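You operate a simulated robot arm through the tools that you are given. There is no shell and no other tool.

The job below is to be done with a simulated two-armed robot. You get a single attempt, and the scene is never put back.

TASK
Wipe the pane in the padded case clean and close the case again.
Fine: take the smudge off with the purple block and put it back; lid shut, red catch across. What is to be rubbed or washed off counts as gone when no trace of it is left.

The check looks at the end state, three seconds after you hand in, the way a careful person would. Anything else that was tipped, shoved, dropped, spilled or broken makes it a failure. A push-on lid holds only when it is set on centred and level and pressed home; a screw cap is set on level and turned clockwise until tight.

THE ROBOT
Two 7-joint arms with two-finger parallel grippers on one trunk that stands fixed in place. Base frame: the origin is at the foot of the trunk, x ahead of it, y to its left, z up; the work surface is at about z = 800. Units: mm, rad, N and s.
The left shoulder is at [62, 199, 1129], the right one opposite. With the tool pointing down near the work surface each hand reaches from about 260 to 700 mm from the base axis, measured 20 degrees to its own side. Payload 1.57 kg a hand.
Tool frame (each hand has its own): the origin (TCP) lies between the finger pads and is the grasp point; the fingertips stand 30 mm ahead of it; z points along the fingers, y is the line along which they close. Largest opening 110 mm; finger width 24, thickness 12; the body of the gripper, 48 by 112 mm, starts 78 mm behind the TCP.
Orientation is that of the tool frame in the base frame, as [roll, pitch, yaw] about the fixed x, y, z axes, in that order (R = Rz(yaw) Ry(pitch) Rx(roll)). With the fingers straight down and closing along the base's y, the tool's x points along the base's -x, its y along +y and its z along -z.

THE INTERFACE
- The arms move only by the tool drive_tool. It takes "left_increments", "right_increments" or both (then of equal length, played together; a hand with none holds still); each is a list that holds one entry, the list of rows, each a list of 7 numbers: the closure in counts, from 0 (fully open) to 255 (shut), then the shift along the tool's x, y, z in mm, then the turn, a rotation vector about the tool's x, y, z in rad. In form: [[[jaw, dx, dy, dz, ax, ay, az], ...]]. A call has 1 to 20 rows; each row is the pose to reach, as a shift and turn from the pose commanded when the call began, along the tool's axes at that moment. Rows are played at 5 a second. More than 50 mm and 0.15 rad between two rows, or a gripper value outside its range, and nothing of the call is played. A pose out of reach is approached as far as the arm can. The call stops where the force on the tool passes 40 N (or 10 N more than at its start, if that is more) or the arm is blocked; 0.2 s more then pass. The fingers move at their own pace (about 72 mm/s each) and stop on an object; they squeeze with about 39 N. The grip force told is the motor's: it shows also when the fingers shut on nothing. Time passes only in rows, and 0.2 s behind the last, so rows that repeat a pose let the fingers close. The reply holds the time, the measured pose of the TCP, the force on the tool along the base axes, the opening and the grip force, in the units named above and with some noise, with the torque about the TCP (base axes, N m) and any sound that the robot's microphone picked up, and new pictures: "show" is both (left out), scene, wrist or none (wrist: the cameras of the hands that moved).
- Cameras (640 x 400 px; columns grow to the right, rows downward): "scene" is now at [88.1, 36.4, 1712.7]; the picture's right is [0.54, -0.84, 0.00], its down [-0.73, -0.46, -0.51] and it looks along [0.43, 0.27, -0.86] (base axes); focal length 314 px, centre (320, 200). "left" rides on the left gripper at [70, -16, -141] in its tool frame; the picture's right is [0.23, 0.97, 0.00], its down [-0.85, 0.20, -0.48] and it looks along [-0.47, 0.11, 0.88] (tool axes); focal length 222 px, centre (320, 200). "right" rides on the right gripper at [70, 17, -141] in its tool frame; the picture's right is [-0.23, 0.97, 0.00], its down [-0.85, -0.20, -0.48] and it looks along [-0.47, -0.11, 0.88] (tool axes); focal length 222 px, centre (320, 200).
- slide_trunk(by): slides the trunk up (or, below 0, down) by that many mm; the arms and the scene camera ride with it, the base frame stays. It gives what a move gives, with no picture.
- head_to(pan, tilt): turns the head with the scene camera to pan (to the left, within 1.501 rad either way) and tilt (down, from -0.506 to 1.204), counted from straight ahead of the robot. It gives what a move gives, and a new picture of the scene camera.
- measure_at(camera, pixels): for up to 12 pixels [column, row] of the newest picture of that camera ("zoom" is the newest enlarged one), the place [x, y, z] in the base frame of the surface seen there, good to about 3 mm, but the place of the scene camera against the robot may be out by one fixed shift of up to 12 mm in any direction. The clock stands still meanwhile.
- close_up(camera, box): a new picture of the part [left, top, right, bottom] of that camera's present view, enlarged. The clock stands still meanwhile.
- finish_job(): hands the job in; it is judged then, once.

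Unless the task says otherwise, let go and move clear before handing in.

The tools are called after "Request:" as a command line: name --argument value ..., lists and objects as JSON in quotes. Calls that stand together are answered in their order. drive_tool: Moves the arms, as the interface text tells. Its arguments: {"type":"object","properties":{"left_increments":{"type":"array","items":{"type":"array","items":{"type":"array","items":{"type":"number"}}}},"right_increments":{"type":"array","items":{"type":"array","items":{"type":"array","items":{"type":"number"}}}},"show":{"type":"string","enum":["both","scene","wrist","none"]}},"required":[]} The other tools are called the same way: slide_trunk (by) moves the trunk up or down; head_to (pan, tilt) turns the head that bears the scene camera; measure_at (camera, pixels) gives the place of the surface under pixels of a picture; close_up (camera, box) takes an enlarged picture of a part of a camera's view; finish_job () hands the job in.

At the start:

```text
t: 0.0
left_tcp_pos: [328.5, 403.1, 1178.1]
left_orientation: [-3.141, -0.002, -3.141]
left_ft_force: [-1.5, 0.2, -1.0]
left_ft_torque: [0.0, 0.01, 0.01]
left_opening: 110.0
left_grip_force: 0.1
right_tcp_pos: [447.2, 59.8, 1170.1]
right_orientation: [3.141, -0.002, -3.141]
right_ft_force: [0.0, 0.3, 1.2]
right_ft_torque: [0.02, -0.02, -0.02]
right_opening: 110.4
right_grip_force: 0.0
trunk travel left (down, up): [-725.0, 265.0]
head pan, tilt (commanded): [0.567, 1.037]
```

scene: 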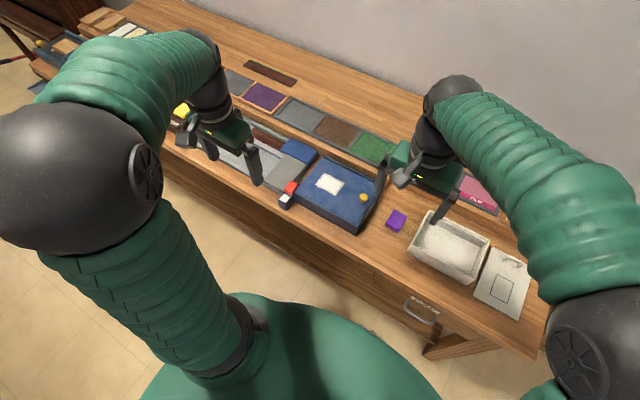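
right: 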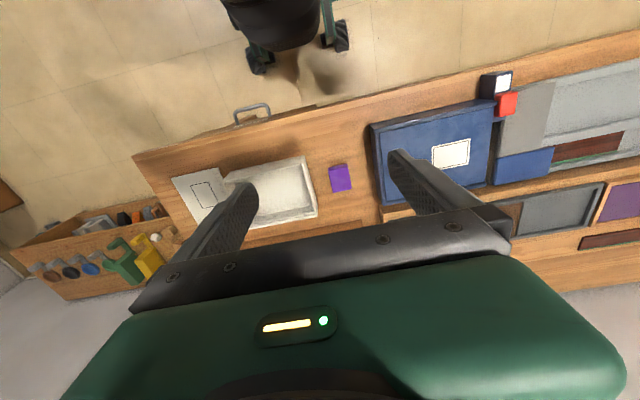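
left: 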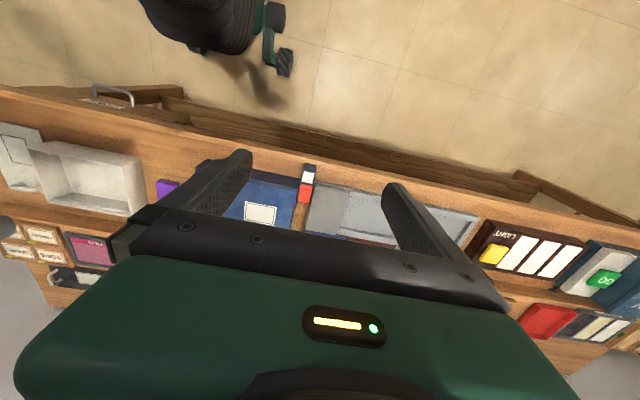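

The scene shows a blue case around (338,190) with a red piece near (290,188), a purple block at (396,220) and a grey-lined part at (250,160). I'll enlarge these before moving.

Request:
close_up --camera "scene" --box '[160, 80, 420, 250]'

Request:
close_up --camera "right" --box '[300, 50, 640, 260]'

Request:
close_up --camera "left" --box '[140, 130, 640, 380]'

```text
2.35 times, centred on (290, 165) of scene
```

zoom: 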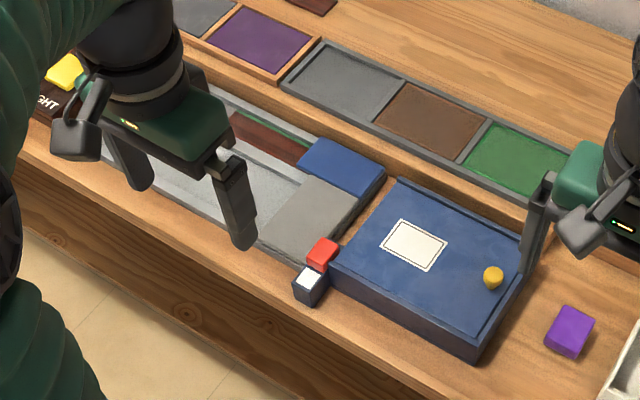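

```text
1.88 times, centred on (470, 155) of right
```

zoom: 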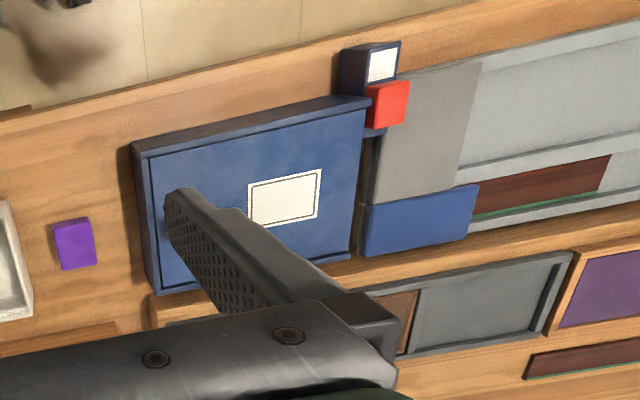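

```text
1.28 times, centred on (390, 255) of left
```

zoom: 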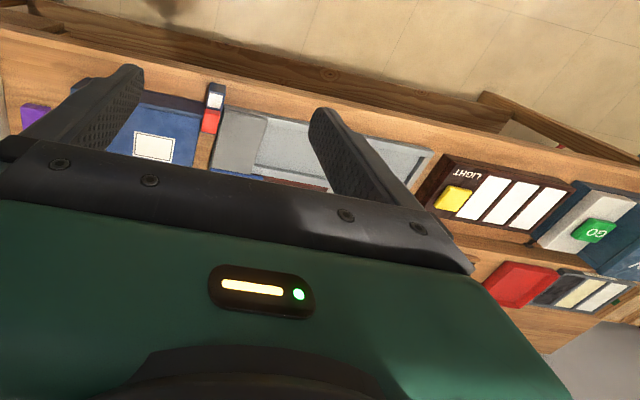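

The blue case with a yellow knob and the red piece at zoom (322,253) looks like the padded case, and the lid seems shut now. I'll measure key points and then get an unobstructed view.

Request:
measure_at --camera "scene" --pixels '[[322, 155], [378, 181], [357, 231], [295, 200], [330, 184], [363, 198], [291, 187], [285, 197], [390, 213], [406, 217], [392, 229], [340, 212]]'

Request:
head_to --pan 0.2 --tilt 1.0

```text
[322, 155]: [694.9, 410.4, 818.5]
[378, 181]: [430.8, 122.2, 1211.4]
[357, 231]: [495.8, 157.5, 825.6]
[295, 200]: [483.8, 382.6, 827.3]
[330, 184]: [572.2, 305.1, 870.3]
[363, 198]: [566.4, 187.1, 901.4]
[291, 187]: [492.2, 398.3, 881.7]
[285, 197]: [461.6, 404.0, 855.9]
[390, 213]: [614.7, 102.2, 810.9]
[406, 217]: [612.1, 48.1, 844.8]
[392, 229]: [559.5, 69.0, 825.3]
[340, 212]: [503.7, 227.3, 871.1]
```

```text
t: 0.8
left_tcp_pos: [328.0, 403.4, 1179.4]
left_orientation: [3.14, -0.002, 3.141]
left_ft_force: [0.5, 0.2, 0.8]
left_ft_torque: [-0.04, -0.01, -0.03]
left_opening: 110.1
left_grip_force: 0.0
right_tcp_pos: [444.9, 59.6, 1170.1]
right_orientation: [3.142, -0.001, -3.139]
right_ft_force: [0.6, -0.1, 0.0]
right_ft_torque: [0.01, 0.02, -0.01]
right_opening: 110.0
right_grip_force: 0.1
trunk travel left (down, up): [-725.0, 265.0]
head pan, tilt (commanded): [0.201, 1.0]
```

scene: 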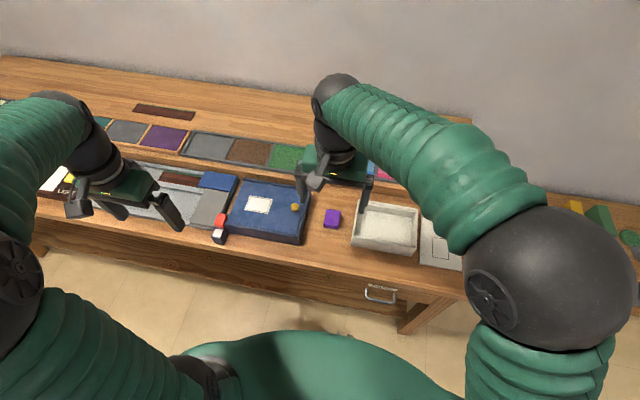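

The pan shows the case at (262,210) with the red/white catch post at (220,225) and the purple block at (332,218). I'll enlarge that and see the catch geometry.

Request:
close_up --camera "scene" --box '[180, 160, 360, 260]'

Request:
close_up --camera "right" --box '[440, 60, 540, 130]'

```text
3.56 times, centred on (270, 210) of scene
```

zoom: 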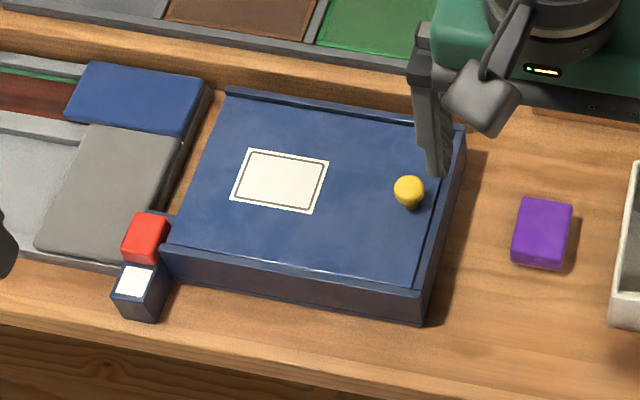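

```text
5.71 times, centred on (490, 95) of right
```

zoom: 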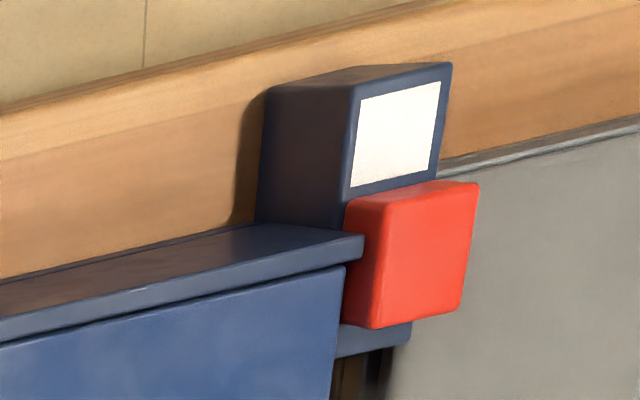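

The zoom suggests a sliding lid in rails (rails front and back, wall at the right end) with a red block at the left-front corner beside a dark post with a white patch. I'll bring the left hand over the case for a closer look.

Request:
drive_tool --left_increments '[[[0, -25, -26, 24, 0, 0, 0], [0, -50, -51, 48, 0, 0, 0], [0, -76, -77, 72, 0, 0, 0], [0, -101, -103, 96, 0, 0, 0], [0, -126, -128, 119, 0, 0, 0]]]' --show "both"

```text
t: 2.0
left_tcp_pos: [457.0, 273.9, 1057.9]
left_orientation: [3.141, 0.0, -3.141]
left_ft_force: [-0.5, -0.1, -0.2]
left_ft_torque: [0.0, 0.01, 0.01]
left_opening: 110.0
left_grip_force: 0.1
right_tcp_pos: [447.6, 59.8, 1169.7]
right_orientation: [-3.141, -0.003, 3.141]
right_ft_force: [0.5, -0.4, -0.5]
right_ft_torque: [-0.01, 0.03, 0.03]
right_opening: 110.0
right_grip_force: 0.0
trunk travel left (down, up): [-725.0, 265.0]
head pan, tilt (commanded): [0.201, 1.0]
```

scene: 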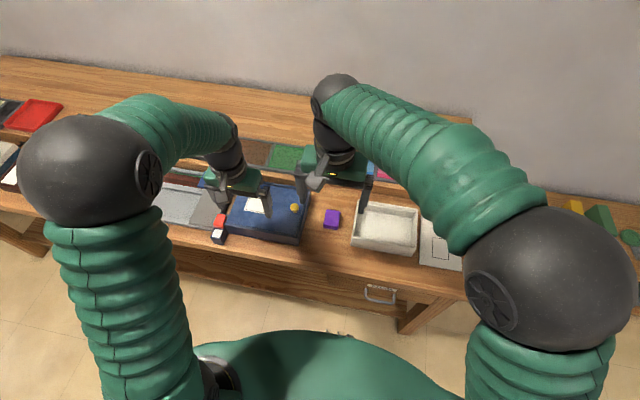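
left: 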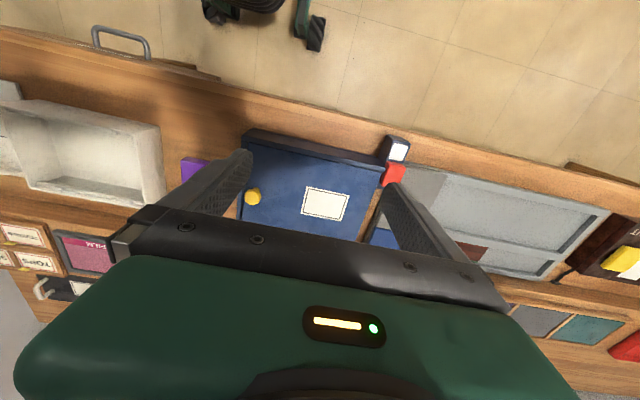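

Request:
close_up --camera "left" --box '[230, 120, 430, 245]'

Request:
close_up --camera "left" --box '[360, 125, 424, 165]'

Request:
measure_at --camera "left" --pixels '[[248, 131], [384, 160], [250, 140], [378, 168], [398, 152], [395, 173], [388, 150], [253, 195], [192, 168], [300, 220], [380, 184], [345, 230]]'

```text
3.20 times, centred on (330, 182) of left
```

zoom: 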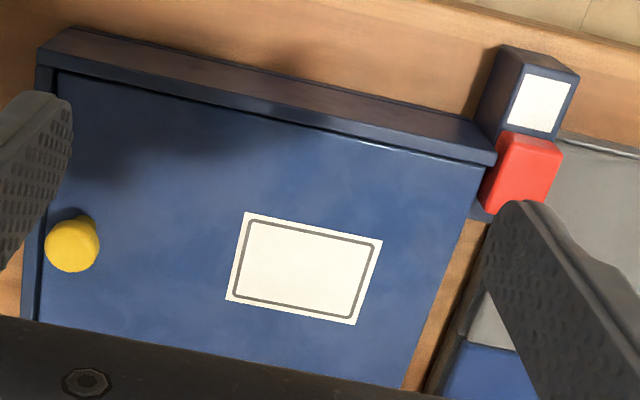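

```text
10.00 times, centred on (392, 145) of left
```

zoom: 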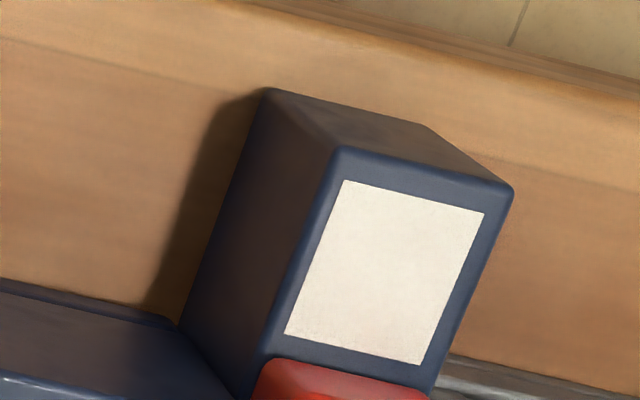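

```text
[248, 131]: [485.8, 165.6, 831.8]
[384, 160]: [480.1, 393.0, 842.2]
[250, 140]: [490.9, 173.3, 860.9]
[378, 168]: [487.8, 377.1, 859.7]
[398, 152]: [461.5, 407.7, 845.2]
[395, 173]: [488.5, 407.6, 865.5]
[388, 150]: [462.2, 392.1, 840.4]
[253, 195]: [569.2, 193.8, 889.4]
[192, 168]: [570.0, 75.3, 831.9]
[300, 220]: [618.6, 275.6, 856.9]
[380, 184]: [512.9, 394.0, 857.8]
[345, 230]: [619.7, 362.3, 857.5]
```

The left camera shows the red block's top at about [498,403,865], resting on a blue base whose front part carries the white patch (z≈845), so it likely slides toward the robot. I'll lower the left hand for a closer look at the catch.

Request:
drive_tool --left_increments '[[[0, -1, 30, 33, 0, 0, 0], [0, -2, 60, 67, 0, 0, 0], [0, -3, 90, 100, 0, 0, 0], [0, -4, 119, 129, 0, 0, 0]]]' --show "wrist"

```text
t: 3.0
left_tcp_pos: [460.0, 395.2, 930.8]
left_orientation: [-3.14, -0.001, 3.141]
left_ft_force: [0.2, 0.2, -0.4]
left_ft_torque: [-0.01, -0.01, 0.01]
left_opening: 110.1
left_grip_force: 0.0
right_tcp_pos: [445.6, 61.2, 1170.0]
right_orientation: [-3.14, 0.0, -3.14]
right_ft_force: [-0.3, 0.3, -0.7]
right_ft_torque: [-0.04, 0.0, 0.02]
right_opening: 110.0
right_grip_force: 0.1
trunk travel left (down, up): [-725.0, 265.0]
head pan, tilt (commanded): [0.201, 1.0]
```

left: 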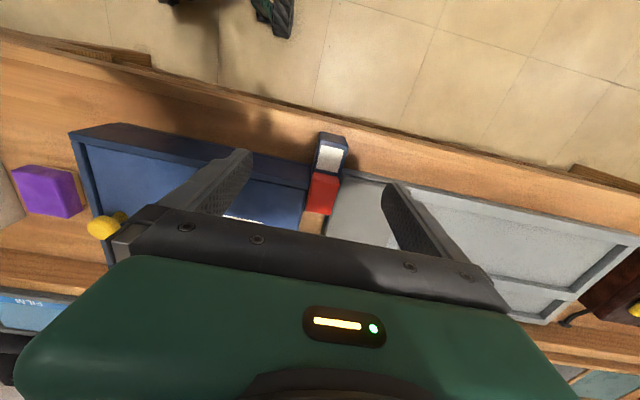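

Request:
close_up --camera "left" --box '[290, 120, 370, 240]'

Request:
measure_at --camera "left" --pixels '[[315, 172], [339, 175], [332, 209], [310, 204], [323, 190], [330, 155], [322, 138], [346, 142], [312, 225], [345, 200], [302, 195], [304, 205]]'

```text
3.33 times, centred on (330, 180) of left
```

zoom: 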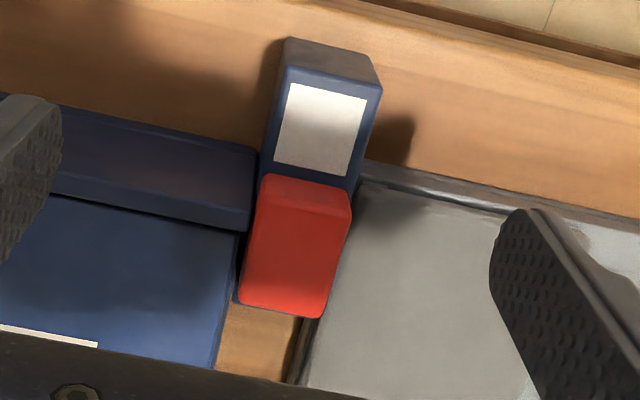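

```text
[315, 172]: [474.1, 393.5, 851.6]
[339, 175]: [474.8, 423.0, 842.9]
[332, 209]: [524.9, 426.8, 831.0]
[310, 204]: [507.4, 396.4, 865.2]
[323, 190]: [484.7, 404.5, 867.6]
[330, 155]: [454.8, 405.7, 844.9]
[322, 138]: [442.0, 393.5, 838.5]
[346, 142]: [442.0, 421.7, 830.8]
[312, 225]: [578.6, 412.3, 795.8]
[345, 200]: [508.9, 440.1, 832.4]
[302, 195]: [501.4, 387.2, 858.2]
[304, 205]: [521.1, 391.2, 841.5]
```

The close view shows the red block spanning x≈475–511, y≈391–418, top z≈867, with the white patch at x≈455 in front of it. I'll shut the left fingers, bring them down just beyond the block (x≈532), and check before pulling it toward the robot.

Request:
drive_tool --left_increments '[[[255, -36, 6, 0, 0, 0, 0], [255, -74, 11, 0, 0, 0, 0], [255, -74, 11, 0, 0, 0, 0], [255, -74, 11, 0, 0, 0, 0], [255, -74, 11, 0, 0, 0, 0], [255, -74, 11, 25, 0, 0, 0], [255, -74, 11, 49, 0, 0, 0], [255, -74, 11, 49, 0, 0, 0]]]' --show "both"

```text
t: 4.8
left_tcp_pos: [532.2, 403.9, 881.6]
left_orientation: [3.141, 0.0, -3.141]
left_ft_force: [0.6, -0.2, 0.4]
left_ft_torque: [-0.01, -0.03, 0.03]
left_opening: 0.1
left_grip_force: 21.2
right_tcp_pos: [445.0, 59.9, 1171.1]
right_orientation: [-3.142, 0.0, -3.139]
right_ft_force: [0.2, 0.7, 0.2]
right_ft_torque: [0.0, 0.02, -0.01]
right_opening: 109.8
right_grip_force: 0.0
trunk travel left (down, up): [-725.0, 265.0]
head pan, tilt (commanded): [0.201, 1.0]
```

scene: 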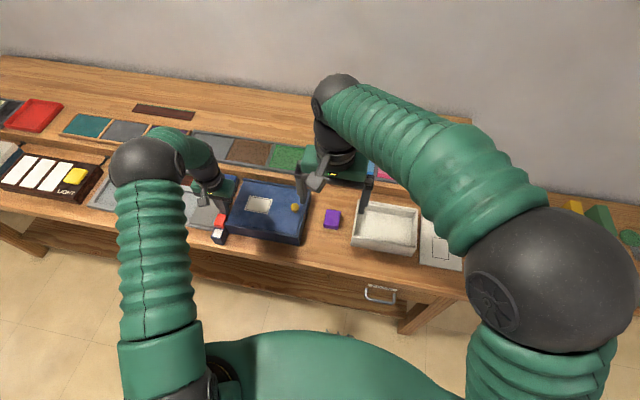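
left: 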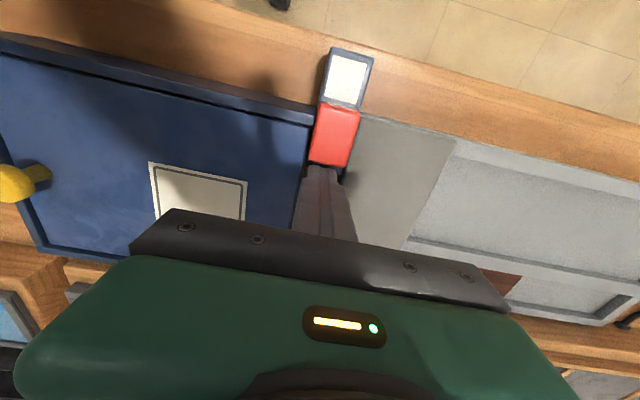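

The shut fingertips stand just beyond the red block at (335,170). I'll pull it toward the robot in small steps.

Request:
drive_tool --left_increments '[[[255, 5, 0, 0, 0, 0, 0], [255, 10, 0, 0, 0, 0, 0], [255, 16, 0, 0, 0, 0, 0], [255, 22, 0, 0, 0, 0, 0], [255, 28, 0, 0, 0, 0, 0], [255, 34, 0, 0, 0, 0, 0], [255, 38, 0, 0, 0, 0, 0]]]' --show "wrist"

```text
t: 6.4
left_tcp_pos: [497.1, 405.2, 881.7]
left_orientation: [-3.141, 0.003, -3.141]
left_ft_force: [8.5, 0.7, 0.8]
left_ft_torque: [-0.14, -0.18, -0.02]
left_opening: 0.0
left_grip_force: 21.2
right_tcp_pos: [446.3, 60.2, 1170.6]
right_orientation: [-3.141, 0.0, -3.141]
right_ft_force: [0.4, 0.2, 0.7]
right_ft_torque: [-0.01, 0.0, -0.01]
right_opening: 109.8
right_grip_force: 0.1
trunk travel left (down, up): [-725.0, 265.0]
head pan, tilt (commanded): [0.201, 1.0]
```

left: 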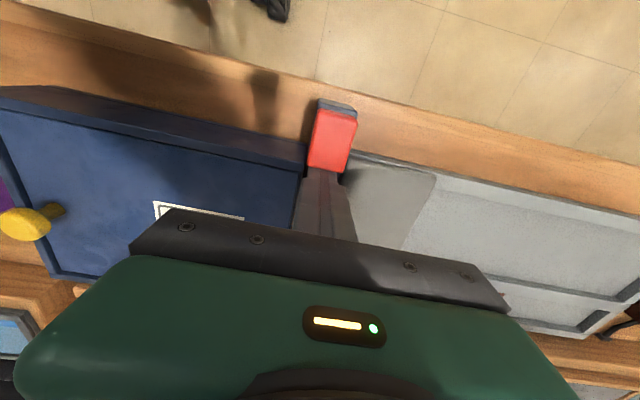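

The red block now covers the white patch (332,140), with a thin dark strip still showing in front at (337,103). I'll push a few mm more to find its stop.

Request:
drive_tool --left_increments '[[[255, 2, 0, 0, 0, 0, 0], [255, 4, 0, 0, 0, 0, 0], [255, 6, 0, 0, 0, 0, 0]]]' --show "wrist"

```text
t: 7.2
left_tcp_pos: [496.5, 405.4, 881.0]
left_orientation: [3.138, 0.006, 3.139]
left_ft_force: [34.1, -0.9, 5.8]
left_ft_torque: [-0.48, -0.58, 0.02]
left_opening: 0.1
left_grip_force: 21.4
right_tcp_pos: [450.4, 59.2, 1169.0]
right_orientation: [-3.141, -0.003, -3.141]
right_ft_force: [-0.4, 0.1, 0.1]
right_ft_torque: [-0.03, -0.01, -0.02]
right_opening: 110.0
right_grip_force: 0.1
trunk travel left (down, up): [-725.0, 265.0]
head pan, tilt (commanded): [0.201, 1.0]
```

left: 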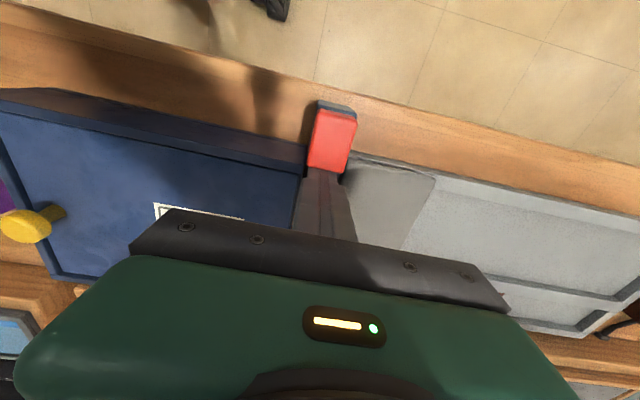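

The force rose to 34 N without movement, so the red block is at its open stop. I'll back off, lift, and bring the left hand over toward the yellow knob with fingers open to look.

Request:
drive_tool --left_increments '[[[255, -6, 0, 0, 0, 0, 0], [255, -14, 0, 0, 0, 0, 0], [255, -14, 0, -40, 0, 0, 0], [255, -14, 0, -79, 0, 0, 0], [200, -24, -42, -79, 0, 0, 0], [120, -34, -84, -79, 0, 0, 0], [60, -44, -126, -79, 0, 0, 0], [60, -50, -168, -79, 0, 0, 0], [60, -50, -211, -79, 0, 0, 0], [60, -50, -211, -79, 0, 0, 0]]]' --show "both"

```text
t: 9.4
left_tcp_pos: [538.1, 192.9, 962.2]
left_orientation: [-3.14, 0.0, -3.141]
left_ft_force: [0.3, -0.8, 0.0]
left_ft_torque: [-0.03, 0.0, -0.02]
left_opening: 84.5
left_grip_force: 0.1
right_tcp_pos: [445.7, 59.1, 1169.9]
right_orientation: [-3.142, 0.0, -3.139]
right_ft_force: [0.2, 0.1, 0.7]
right_ft_torque: [0.0, 0.0, -0.02]
right_opening: 110.0
right_grip_force: 0.1
trunk travel left (down, up): [-725.0, 265.0]
head pan, tilt (commanded): [0.201, 1.0]
```

scene: 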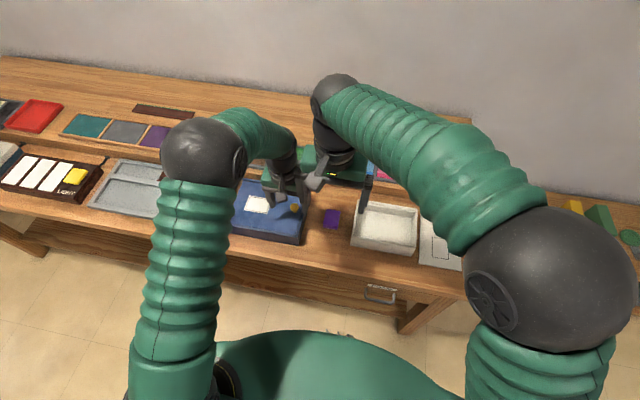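
left: 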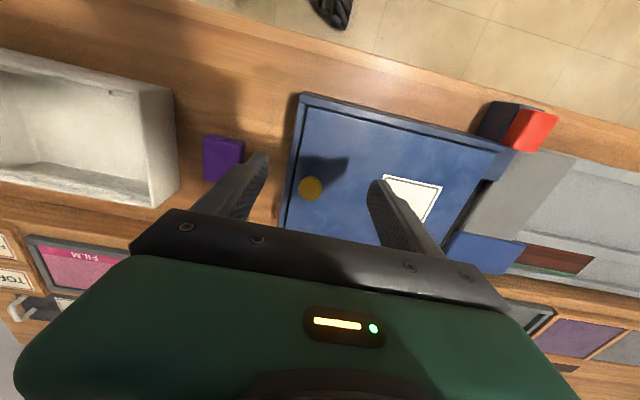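

Request:
close_up --camera "left" --box '[270, 80, 570, 260]'

Request:
measure_at --camera "left" --pixels '[[311, 188], [301, 188], [321, 188], [311, 178], [311, 199], [304, 105], [300, 140], [516, 152], [500, 155], [290, 215], [223, 160], [244, 160]]'

```text
2.13 times, centred on (420, 170) of left
```

zoom: 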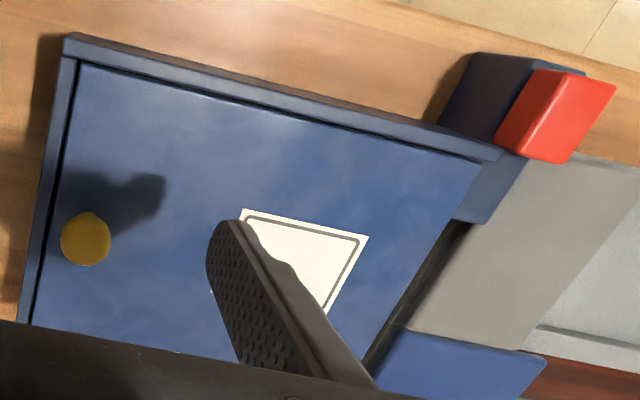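

```text
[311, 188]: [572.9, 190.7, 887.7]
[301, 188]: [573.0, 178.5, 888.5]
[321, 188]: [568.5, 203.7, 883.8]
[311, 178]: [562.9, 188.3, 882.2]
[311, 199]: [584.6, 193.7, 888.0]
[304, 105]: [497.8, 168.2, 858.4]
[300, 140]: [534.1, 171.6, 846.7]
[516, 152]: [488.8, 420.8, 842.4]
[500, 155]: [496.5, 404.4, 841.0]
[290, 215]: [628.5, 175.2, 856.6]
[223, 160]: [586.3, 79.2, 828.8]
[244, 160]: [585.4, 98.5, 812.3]
```

The knob is at about [573,191,888] with radius ≈12 and the lid surface at z≈857. I'll straddle it along y with the tips a few mm above the lid and close.

Request:
drive_tool --left_increments '[[[110, -18, -1, 0, 0, 0, 0], [110, -36, -2, 25, 0, 0, 0], [110, -36, -2, 50, 0, 0, 0], [110, -36, -2, 68, 0, 0, 0], [160, -36, -2, 68, 0, 0, 0], [255, -36, -2, 68, 0, 0, 0], [255, -36, -2, 68, 0, 0, 0], [255, -36, -2, 68, 0, 0, 0]]]' --show "wrist"

```text
t: 11.2
left_tcp_pos: [575.8, 191.5, 892.9]
left_orientation: [3.141, 0.0, 3.141]
left_ft_force: [2.3, -0.1, -1.1]
left_ft_torque: [0.0, -0.28, -0.03]
left_opening: 24.7
left_grip_force: 36.5
right_tcp_pos: [445.5, 59.3, 1170.5]
right_orientation: [-3.141, 0.002, -3.14]
right_ft_force: [-0.5, 0.0, -0.8]
right_ft_torque: [-0.01, 0.0, 0.0]
right_opening: 110.1
right_grip_force: 0.0
trunk travel left (down, up): [-725.0, 265.0]
head pan, tilt (commanded): [0.201, 1.0]
```

left: 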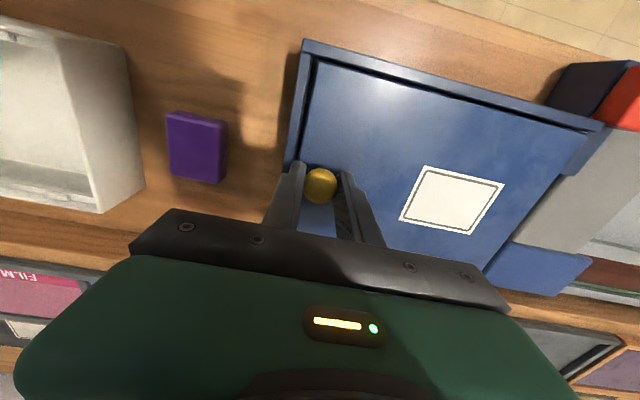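

The knob is gripped (opening 24.7). I'll slide it 20 mm to the left gently and watch the force.

Request:
drive_tool --left_increments '[[[255, 0, 5, 0, 0, 0, 0], [255, 0, 10, 0, 0, 0, 0], [255, 0, 15, 0, 0, 0, 0], [255, 0, 20, 0, 0, 0, 0]]]' --show "both"

```text
t: 12.2
left_tcp_pos: [575.2, 212.6, 892.1]
left_orientation: [3.141, 0.001, -3.14]
left_ft_force: [3.6, -0.3, -1.7]
left_ft_torque: [-0.03, 0.11, 0.02]
left_opening: 25.2
left_grip_force: 35.8
right_tcp_pos: [445.6, 59.3, 1170.8]
right_orientation: [-3.141, -0.001, -3.141]
right_ft_force: [-0.4, 0.3, -0.2]
right_ft_torque: [0.0, 0.02, 0.0]
right_opening: 110.1
right_grip_force: 0.1
trunk travel left (down, up): [-725.0, 265.0]
head pan, tilt (commanded): [0.201, 1.0]
```

scene: 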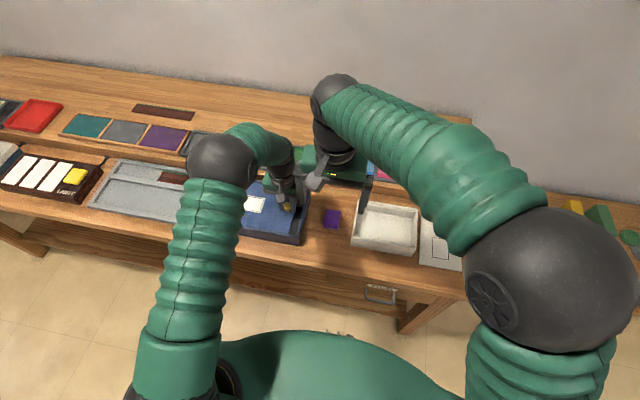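
left: 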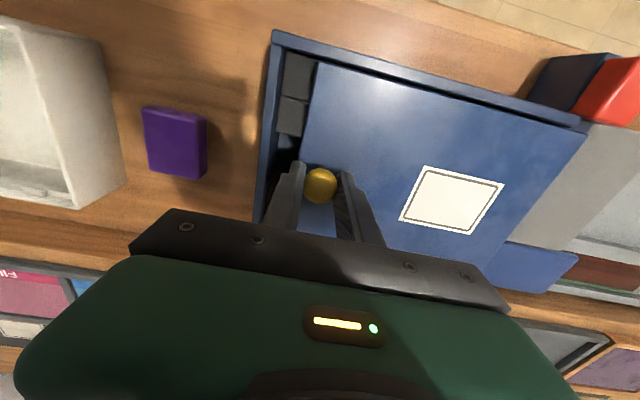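

The lid slid freely and dark padding appears at (295,95). I'll continue another 90 mm.

Request:
drive_tool --left_increments '[[[255, 0, 10, 0, 0, 0, 0], [255, 0, 20, 0, 0, 0, 0], [255, 0, 30, 0, 0, 0, 0], [255, 0, 40, 0, 0, 0, 0], [255, 0, 50, 0, 0, 0, 0], [255, 0, 60, 0, 0, 0, 0], [255, 0, 70, 0, 0, 0, 0], [255, 0, 80, 0, 0, 0, 0], [255, 0, 90, 0, 0, 0, 0]]]' --show "both"

```text
t: 14.2
left_tcp_pos: [574.4, 301.0, 892.8]
left_orientation: [3.141, 0.002, 3.141]
left_ft_force: [5.2, -0.8, 2.3]
left_ft_torque: [0.02, -0.14, 0.08]
left_opening: 25.3
left_grip_force: 36.5
right_tcp_pos: [446.1, 59.5, 1169.9]
right_orientation: [-3.14, 0.0, -3.138]
right_ft_force: [0.1, -0.2, -0.3]
right_ft_torque: [0.0, -0.01, 0.03]
right_opening: 110.2
right_grip_force: 0.2
trunk travel left (down, up): [-725.0, 265.0]
head pan, tilt (commanded): [0.201, 1.0]
```

scene: 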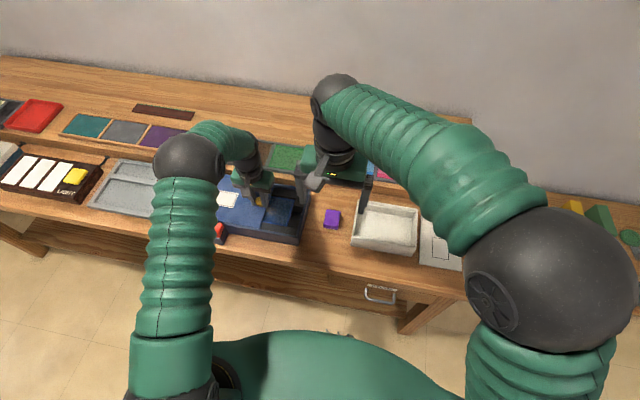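
left: 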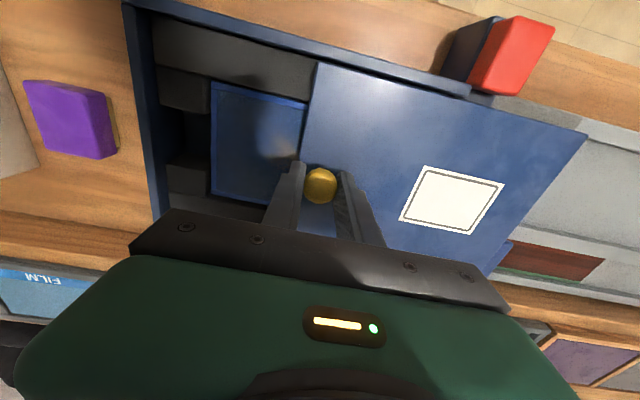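

A blue pane in grey padding is appearing at (260,140). I'll slide on another 70 mm.

Request:
drive_tool --left_increments '[[[255, 0, 10, 0, 0, 0, 0], [255, 0, 20, 0, 0, 0, 0], [255, 0, 30, 0, 0, 0, 0], [255, 0, 40, 0, 0, 0, 0], [255, 0, 50, 0, 0, 0, 0], [255, 0, 60, 0, 0, 0, 0], [255, 0, 70, 0, 0, 0, 0]]]' --show "both"

```text
t: 15.8
left_tcp_pos: [574.8, 372.2, 892.8]
left_orientation: [-3.141, 0.0, -3.141]
left_ft_force: [8.1, -1.1, 6.7]
left_ft_torque: [-0.04, -0.05, 0.04]
left_opening: 25.0
left_grip_force: 37.3
right_tcp_pos: [446.8, 59.5, 1171.2]
right_orientation: [-3.141, -0.001, -3.139]
right_ft_force: [-0.5, 0.4, 0.3]
right_ft_torque: [0.05, -0.03, -0.01]
right_opening: 110.0
right_grip_force: 0.1
trunk travel left (down, up): [-725.0, 265.0]
head pan, tilt (commanded): [0.201, 1.0]
```

scene: 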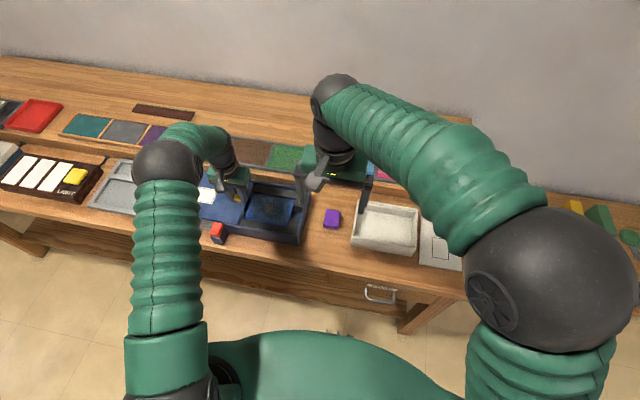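
left: 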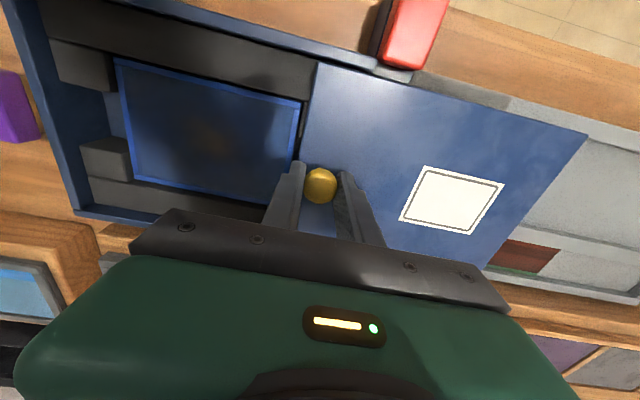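

Request:
close_up --camera "scene" --box '[190, 165, 350, 265]'

Request:
close_up --camera "left" --box '[20, 0, 340, 230]'

Request:
measure_at --camera "left" --pixels '[[116, 60], [300, 102], [134, 178], [270, 203], [205, 135], [310, 100], [318, 64], [95, 45], [112, 155], [150, 195], [70, 200], [110, 110]]'

```text
4.00 times, centred on (270, 215) of scene
```

zoom: 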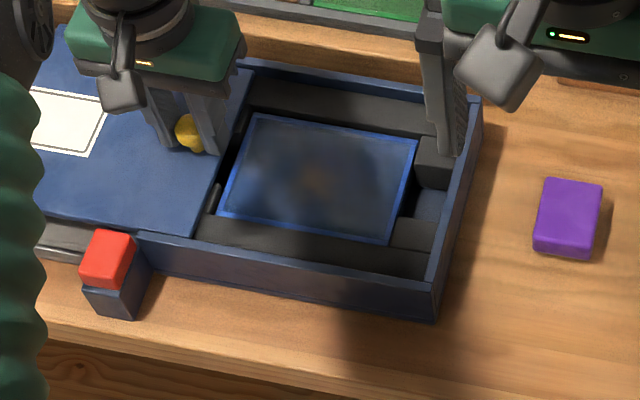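

```text
1.74 times, centred on (180, 115) of left
```

zoom: 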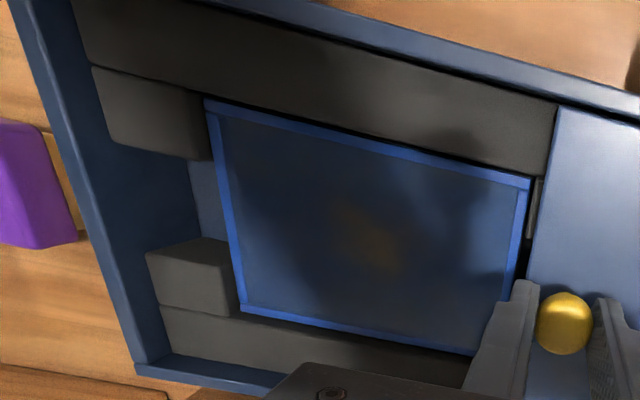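

```text
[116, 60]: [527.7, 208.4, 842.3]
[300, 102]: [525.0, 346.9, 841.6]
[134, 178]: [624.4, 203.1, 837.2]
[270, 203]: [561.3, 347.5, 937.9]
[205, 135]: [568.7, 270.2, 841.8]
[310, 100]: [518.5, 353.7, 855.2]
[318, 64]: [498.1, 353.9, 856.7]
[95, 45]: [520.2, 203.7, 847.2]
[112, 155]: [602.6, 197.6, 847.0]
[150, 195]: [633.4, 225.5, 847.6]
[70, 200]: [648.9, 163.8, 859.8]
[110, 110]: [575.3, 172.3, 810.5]
```

The pane (blue frame, z≈840, x 526–625, y 205–349) has a brownish smudge near [570,270] at left-picture (205,135). Before letting go of the knob I'll lift slightly to feel whether the lid is held in its grooves at this extension.

Request:
drive_tool --left_increments '[[[255, 0, 0, -1, 0, 0, 0], [255, 0, 0, -2, 0, 0, 0], [255, 0, 0, -3, 0, 0, 0], [255, 0, 0, -3, 0, 0, 0]]]' --show "wrist"

```text
t: 16.8
left_tcp_pos: [574.4, 372.9, 893.5]
left_orientation: [-3.138, -0.005, -3.141]
left_ft_force: [7.2, -0.7, -14.4]
left_ft_torque: [-0.02, -0.55, -0.03]
left_opening: 25.3
left_grip_force: 36.4
right_tcp_pos: [447.7, 61.0, 1169.2]
right_orientation: [-3.139, -0.001, -3.141]
right_ft_force: [1.6, 0.4, -0.2]
right_ft_torque: [-0.03, -0.02, 0.01]
right_opening: 109.9
right_grip_force: 0.1
trunk travel left (down, up): [-725.0, 265.0]
head pan, tilt (commanded): [0.201, 1.0]
```

left: 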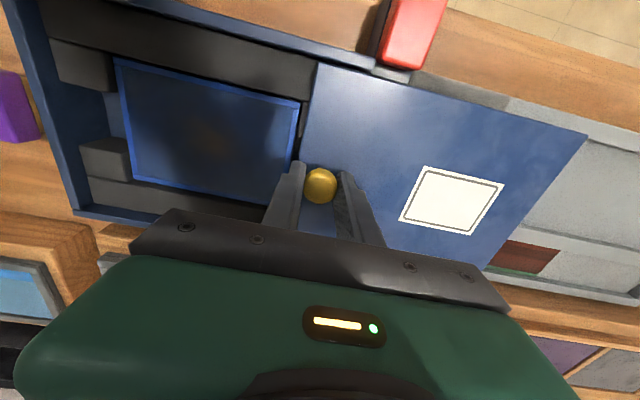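

The lid resisted lifting (−14 N for under 1 mm), so it is captive in its grooves. I'll return to neutral height, release the knob slowly, and lift away.

Request:
drive_tool --left_increments '[[[255, 0, 0, 2, 0, 0, 0], [255, 0, 0, 3, 0, 0, 0], [180, 0, 0, 3, 0, 0, 0], [130, 0, 0, 3, 0, 0, 0], [130, 0, 0, 3, 0, 0, 0]]]' --show "wrist"

```text
t: 18.0
left_tcp_pos: [573.9, 371.9, 892.9]
left_orientation: [-3.142, -0.001, 3.141]
left_ft_force: [0.4, -1.2, 0.2]
left_ft_torque: [-0.04, -0.02, -0.01]
left_opening: 53.8
left_grip_force: 0.1
right_tcp_pos: [444.7, 58.6, 1169.9]
right_orientation: [-3.14, 0.001, -3.138]
right_ft_force: [-0.7, -1.2, 0.4]
right_ft_torque: [-0.03, -0.01, -0.02]
right_opening: 109.8
right_grip_force: 0.0
trunk travel left (down, up): [-725.0, 265.0]
head pan, tilt (commanded): [0.201, 1.0]
```

left: 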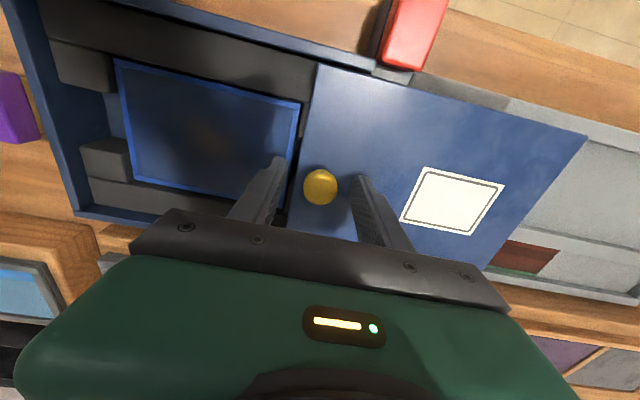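

The lid stayed put when released. I'll lift the left hand to look at the pane squarely, and move the right hand out of the way to its own side.

Request:
drive_tool --left_increments '[[[110, 0, 0, -40, 0, 0, 0], [60, 20, -29, -60, 0, 0, 0], [0, 42, -58, -75, 0, 0, 0], [0, 63, -87, -90, 0, 0, 0], [0, 84, -115, -97, 0, 0, 0], [0, 84, -115, -97, 0, 0, 0]]]' --right_increments '[[[0, 8, -40, 0, 0, 0, 0], [0, 16, -80, 0, 0, 0, 0], [0, 24, -120, 0, 0, 0, 0], [0, 32, -160, 0, 0, 0, 0], [0, 40, -200, 0, 0, 0, 0], [0, 40, -200, 0, 0, 0, 0]]]' --show "both"

```text
t: 19.4
left_tcp_pos: [490.2, 254.1, 988.7]
left_orientation: [3.14, 0.0, 3.141]
left_ft_force: [0.2, 0.0, 0.5]
left_ft_torque: [0.0, 0.0, -0.01]
left_opening: 110.0
left_grip_force: 0.0
right_tcp_pos: [406.2, -142.6, 1171.0]
right_orientation: [3.139, -0.001, -3.141]
right_ft_force: [-0.6, 0.2, -0.1]
right_ft_torque: [0.02, 0.02, 0.0]
right_opening: 110.1
right_grip_force: 0.1
trunk travel left (down, up): [-725.0, 265.0]
head pan, tilt (commanded): [0.201, 1.0]
```

scene: 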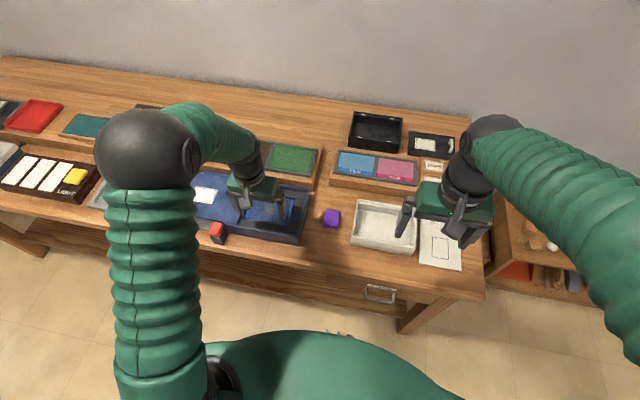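
right: 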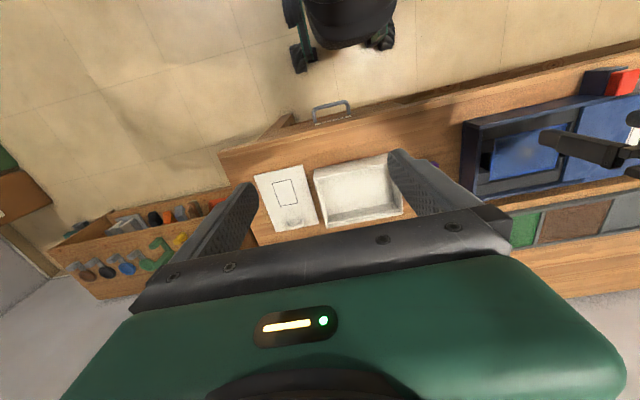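
left: 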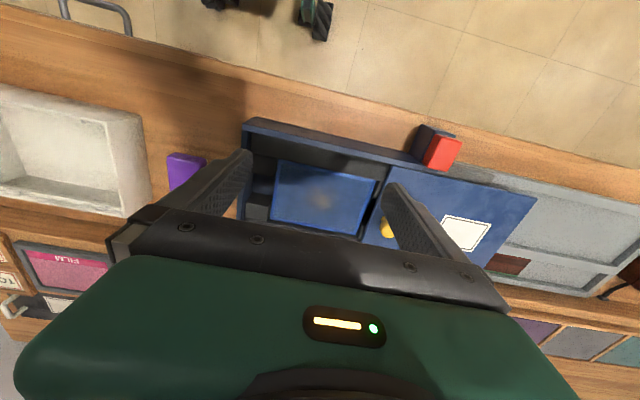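

Request:
close_up --camera "left" --box '[240, 120, 400, 240]'

Request:
measure_at --camera "left" --pixels '[[278, 161], [377, 184], [272, 220], [357, 234], [320, 200], [170, 155], [205, 160], [192, 175], [170, 190], [176, 172], [265, 148], [258, 200]]'

```text
3.33 times, centred on (320, 180) of left
```

zoom: 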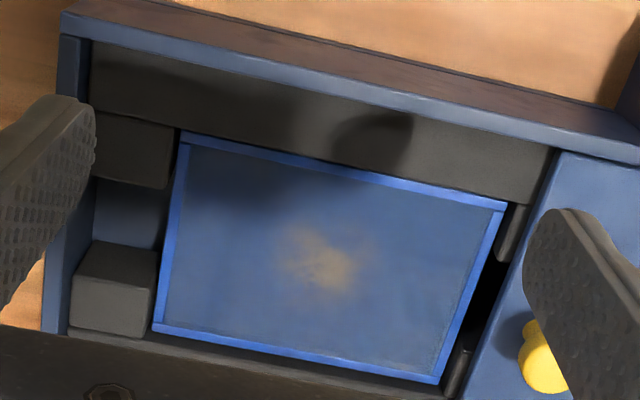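

```text
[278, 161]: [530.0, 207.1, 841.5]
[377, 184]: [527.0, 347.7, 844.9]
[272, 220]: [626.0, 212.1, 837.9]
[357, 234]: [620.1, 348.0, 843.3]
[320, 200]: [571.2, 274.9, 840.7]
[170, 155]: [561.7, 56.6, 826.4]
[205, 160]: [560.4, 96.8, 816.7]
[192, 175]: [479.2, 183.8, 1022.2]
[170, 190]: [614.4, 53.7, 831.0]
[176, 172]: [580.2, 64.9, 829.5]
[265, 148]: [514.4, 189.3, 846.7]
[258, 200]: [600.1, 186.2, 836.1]
```

The tan smudge shows clearly around zoom (320,262). I'll measure its extent and the purple block's edges.

Request:
measure_at --camera "zoom" --pixels '[[320, 262], [262, 225], [375, 240], [365, 300], [280, 290], [300, 220], [190, 150], [500, 215], [165, 315], [430, 370], [120, 285], [470, 330]]'

Request:
close_up --camera "left" --box '[140, 130, 260, 210]'

```text
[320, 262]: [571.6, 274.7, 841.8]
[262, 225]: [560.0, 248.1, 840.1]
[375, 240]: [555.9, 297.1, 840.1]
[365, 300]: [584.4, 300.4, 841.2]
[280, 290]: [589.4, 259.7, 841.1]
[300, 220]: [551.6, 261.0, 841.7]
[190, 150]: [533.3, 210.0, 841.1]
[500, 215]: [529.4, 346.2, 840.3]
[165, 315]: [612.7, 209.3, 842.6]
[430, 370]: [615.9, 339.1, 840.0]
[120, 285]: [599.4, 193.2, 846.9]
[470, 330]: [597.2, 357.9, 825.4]
```

```text
5.00 times, centred on (200, 170) of left
```

zoom: 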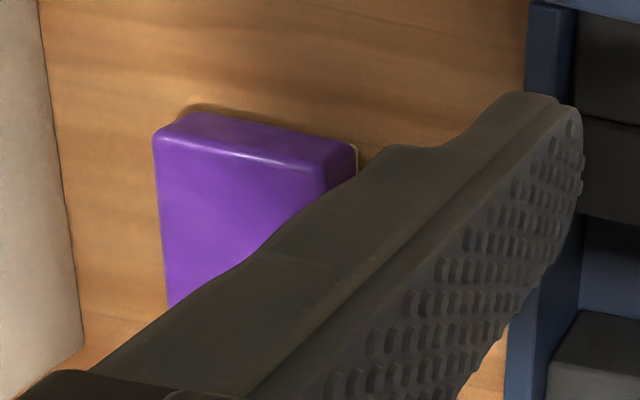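

The smudge spans about x 551–590, y 248–300 at z 841. Next I'll move the left hand over the purple block to measure its pose precisely.

Request:
drive_tool --left_increments '[[[0, -4, -40, 6, 0, 0, 0], [0, -8, -80, 12, 0, 0, 0], [0, -12, -120, 18, 0, 0, 0], [0, -16, -160, 24, 0, 0, 0], [0, -20, -195, 29, 0, 0, 0], [0, -20, -195, 29, 0, 0, 0]]]' --show "both"

Request:
close_up --camera "left" --box '[240, 120, 420, 232]'

Request:
close_up --camera "scene" --box '[300, 190, 380, 240]'

```text
t: 20.8
left_tcp_pos: [510.2, 59.6, 961.0]
left_orientation: [3.14, 0.002, -3.14]
left_ft_force: [0.4, -0.6, -0.4]
left_ft_torque: [0.01, 0.0, 0.01]
left_opening: 110.0
left_grip_force: 0.0
right_tcp_pos: [405.3, -142.0, 1170.1]
right_orientation: [3.14, -0.001, 3.141]
right_ft_force: [0.3, 0.3, 0.4]
right_ft_torque: [0.0, 0.01, -0.04]
right_opening: 109.9
right_grip_force: 0.1
trunk travel left (down, up): [-725.0, 265.0]
head pan, tilt (commanded): [0.201, 1.0]
```

scene: 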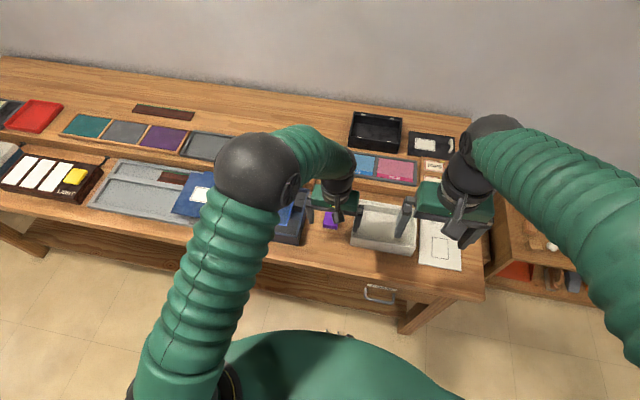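
left: 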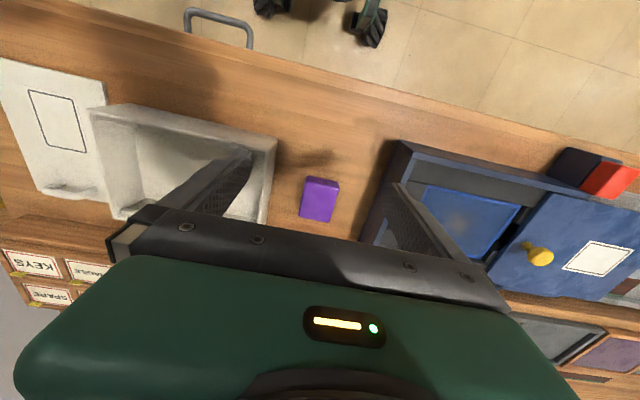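

```text
3.56 times, centred on (330, 176) of left
```

zoom: 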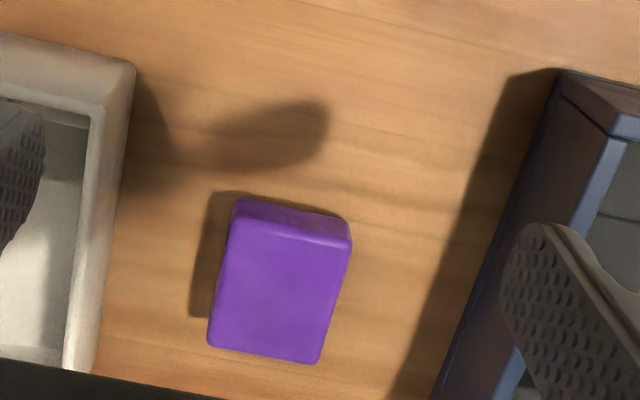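

```text
8.00 times, centred on (340, 215) of scene
```

zoom: 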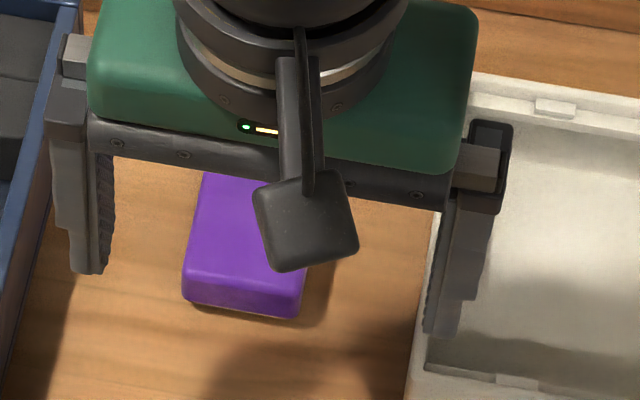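

I'll measure the block's corners in the left picture (inside the visible top face).

Request:
measure_at --camera "left" --pixels '[[306, 184], [336, 191], [327, 220], [300, 214], [318, 202], [308, 177], [337, 182], [303, 199], [332, 205], [321, 187], [314, 217], [345, 200]]'

Request:
close_up --camera "left" --box '[285, 165, 355, 230]'

```text
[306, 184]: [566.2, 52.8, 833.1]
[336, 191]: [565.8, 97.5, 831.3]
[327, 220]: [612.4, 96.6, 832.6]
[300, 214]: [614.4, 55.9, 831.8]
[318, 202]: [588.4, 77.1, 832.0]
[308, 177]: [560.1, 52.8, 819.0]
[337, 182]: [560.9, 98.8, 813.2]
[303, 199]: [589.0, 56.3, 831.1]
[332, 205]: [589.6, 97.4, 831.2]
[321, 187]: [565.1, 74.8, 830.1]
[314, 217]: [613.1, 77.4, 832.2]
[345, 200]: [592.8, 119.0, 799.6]
```

```text
6.15 times, centred on (320, 198) of left
```

zoom: 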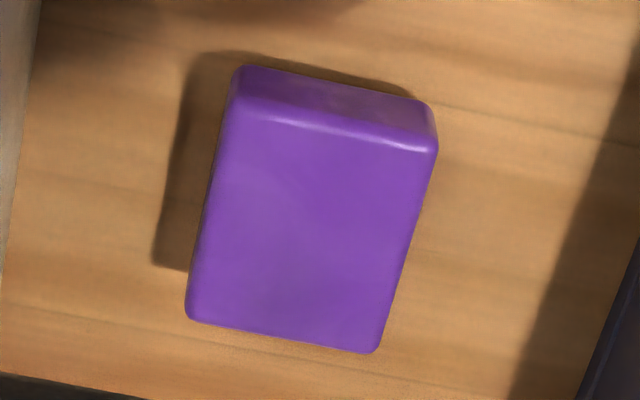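

The block spans about x 560–617, y 53–101, top z 832, aligned with the axes. I'll check the tray wall clearance next to it.

Request:
measure_at --camera "left" --pixels '[[276, 143], [272, 175], [268, 200], [278, 160], [276, 180], [282, 180], [290, 190], [264, 215], [295, 200], [283, 200]]'

```text
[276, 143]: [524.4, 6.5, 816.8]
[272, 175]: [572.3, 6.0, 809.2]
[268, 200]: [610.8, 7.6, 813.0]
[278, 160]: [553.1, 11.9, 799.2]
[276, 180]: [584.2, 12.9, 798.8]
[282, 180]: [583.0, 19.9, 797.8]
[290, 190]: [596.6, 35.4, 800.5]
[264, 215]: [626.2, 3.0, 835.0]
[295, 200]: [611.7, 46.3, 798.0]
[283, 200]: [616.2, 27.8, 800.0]
```

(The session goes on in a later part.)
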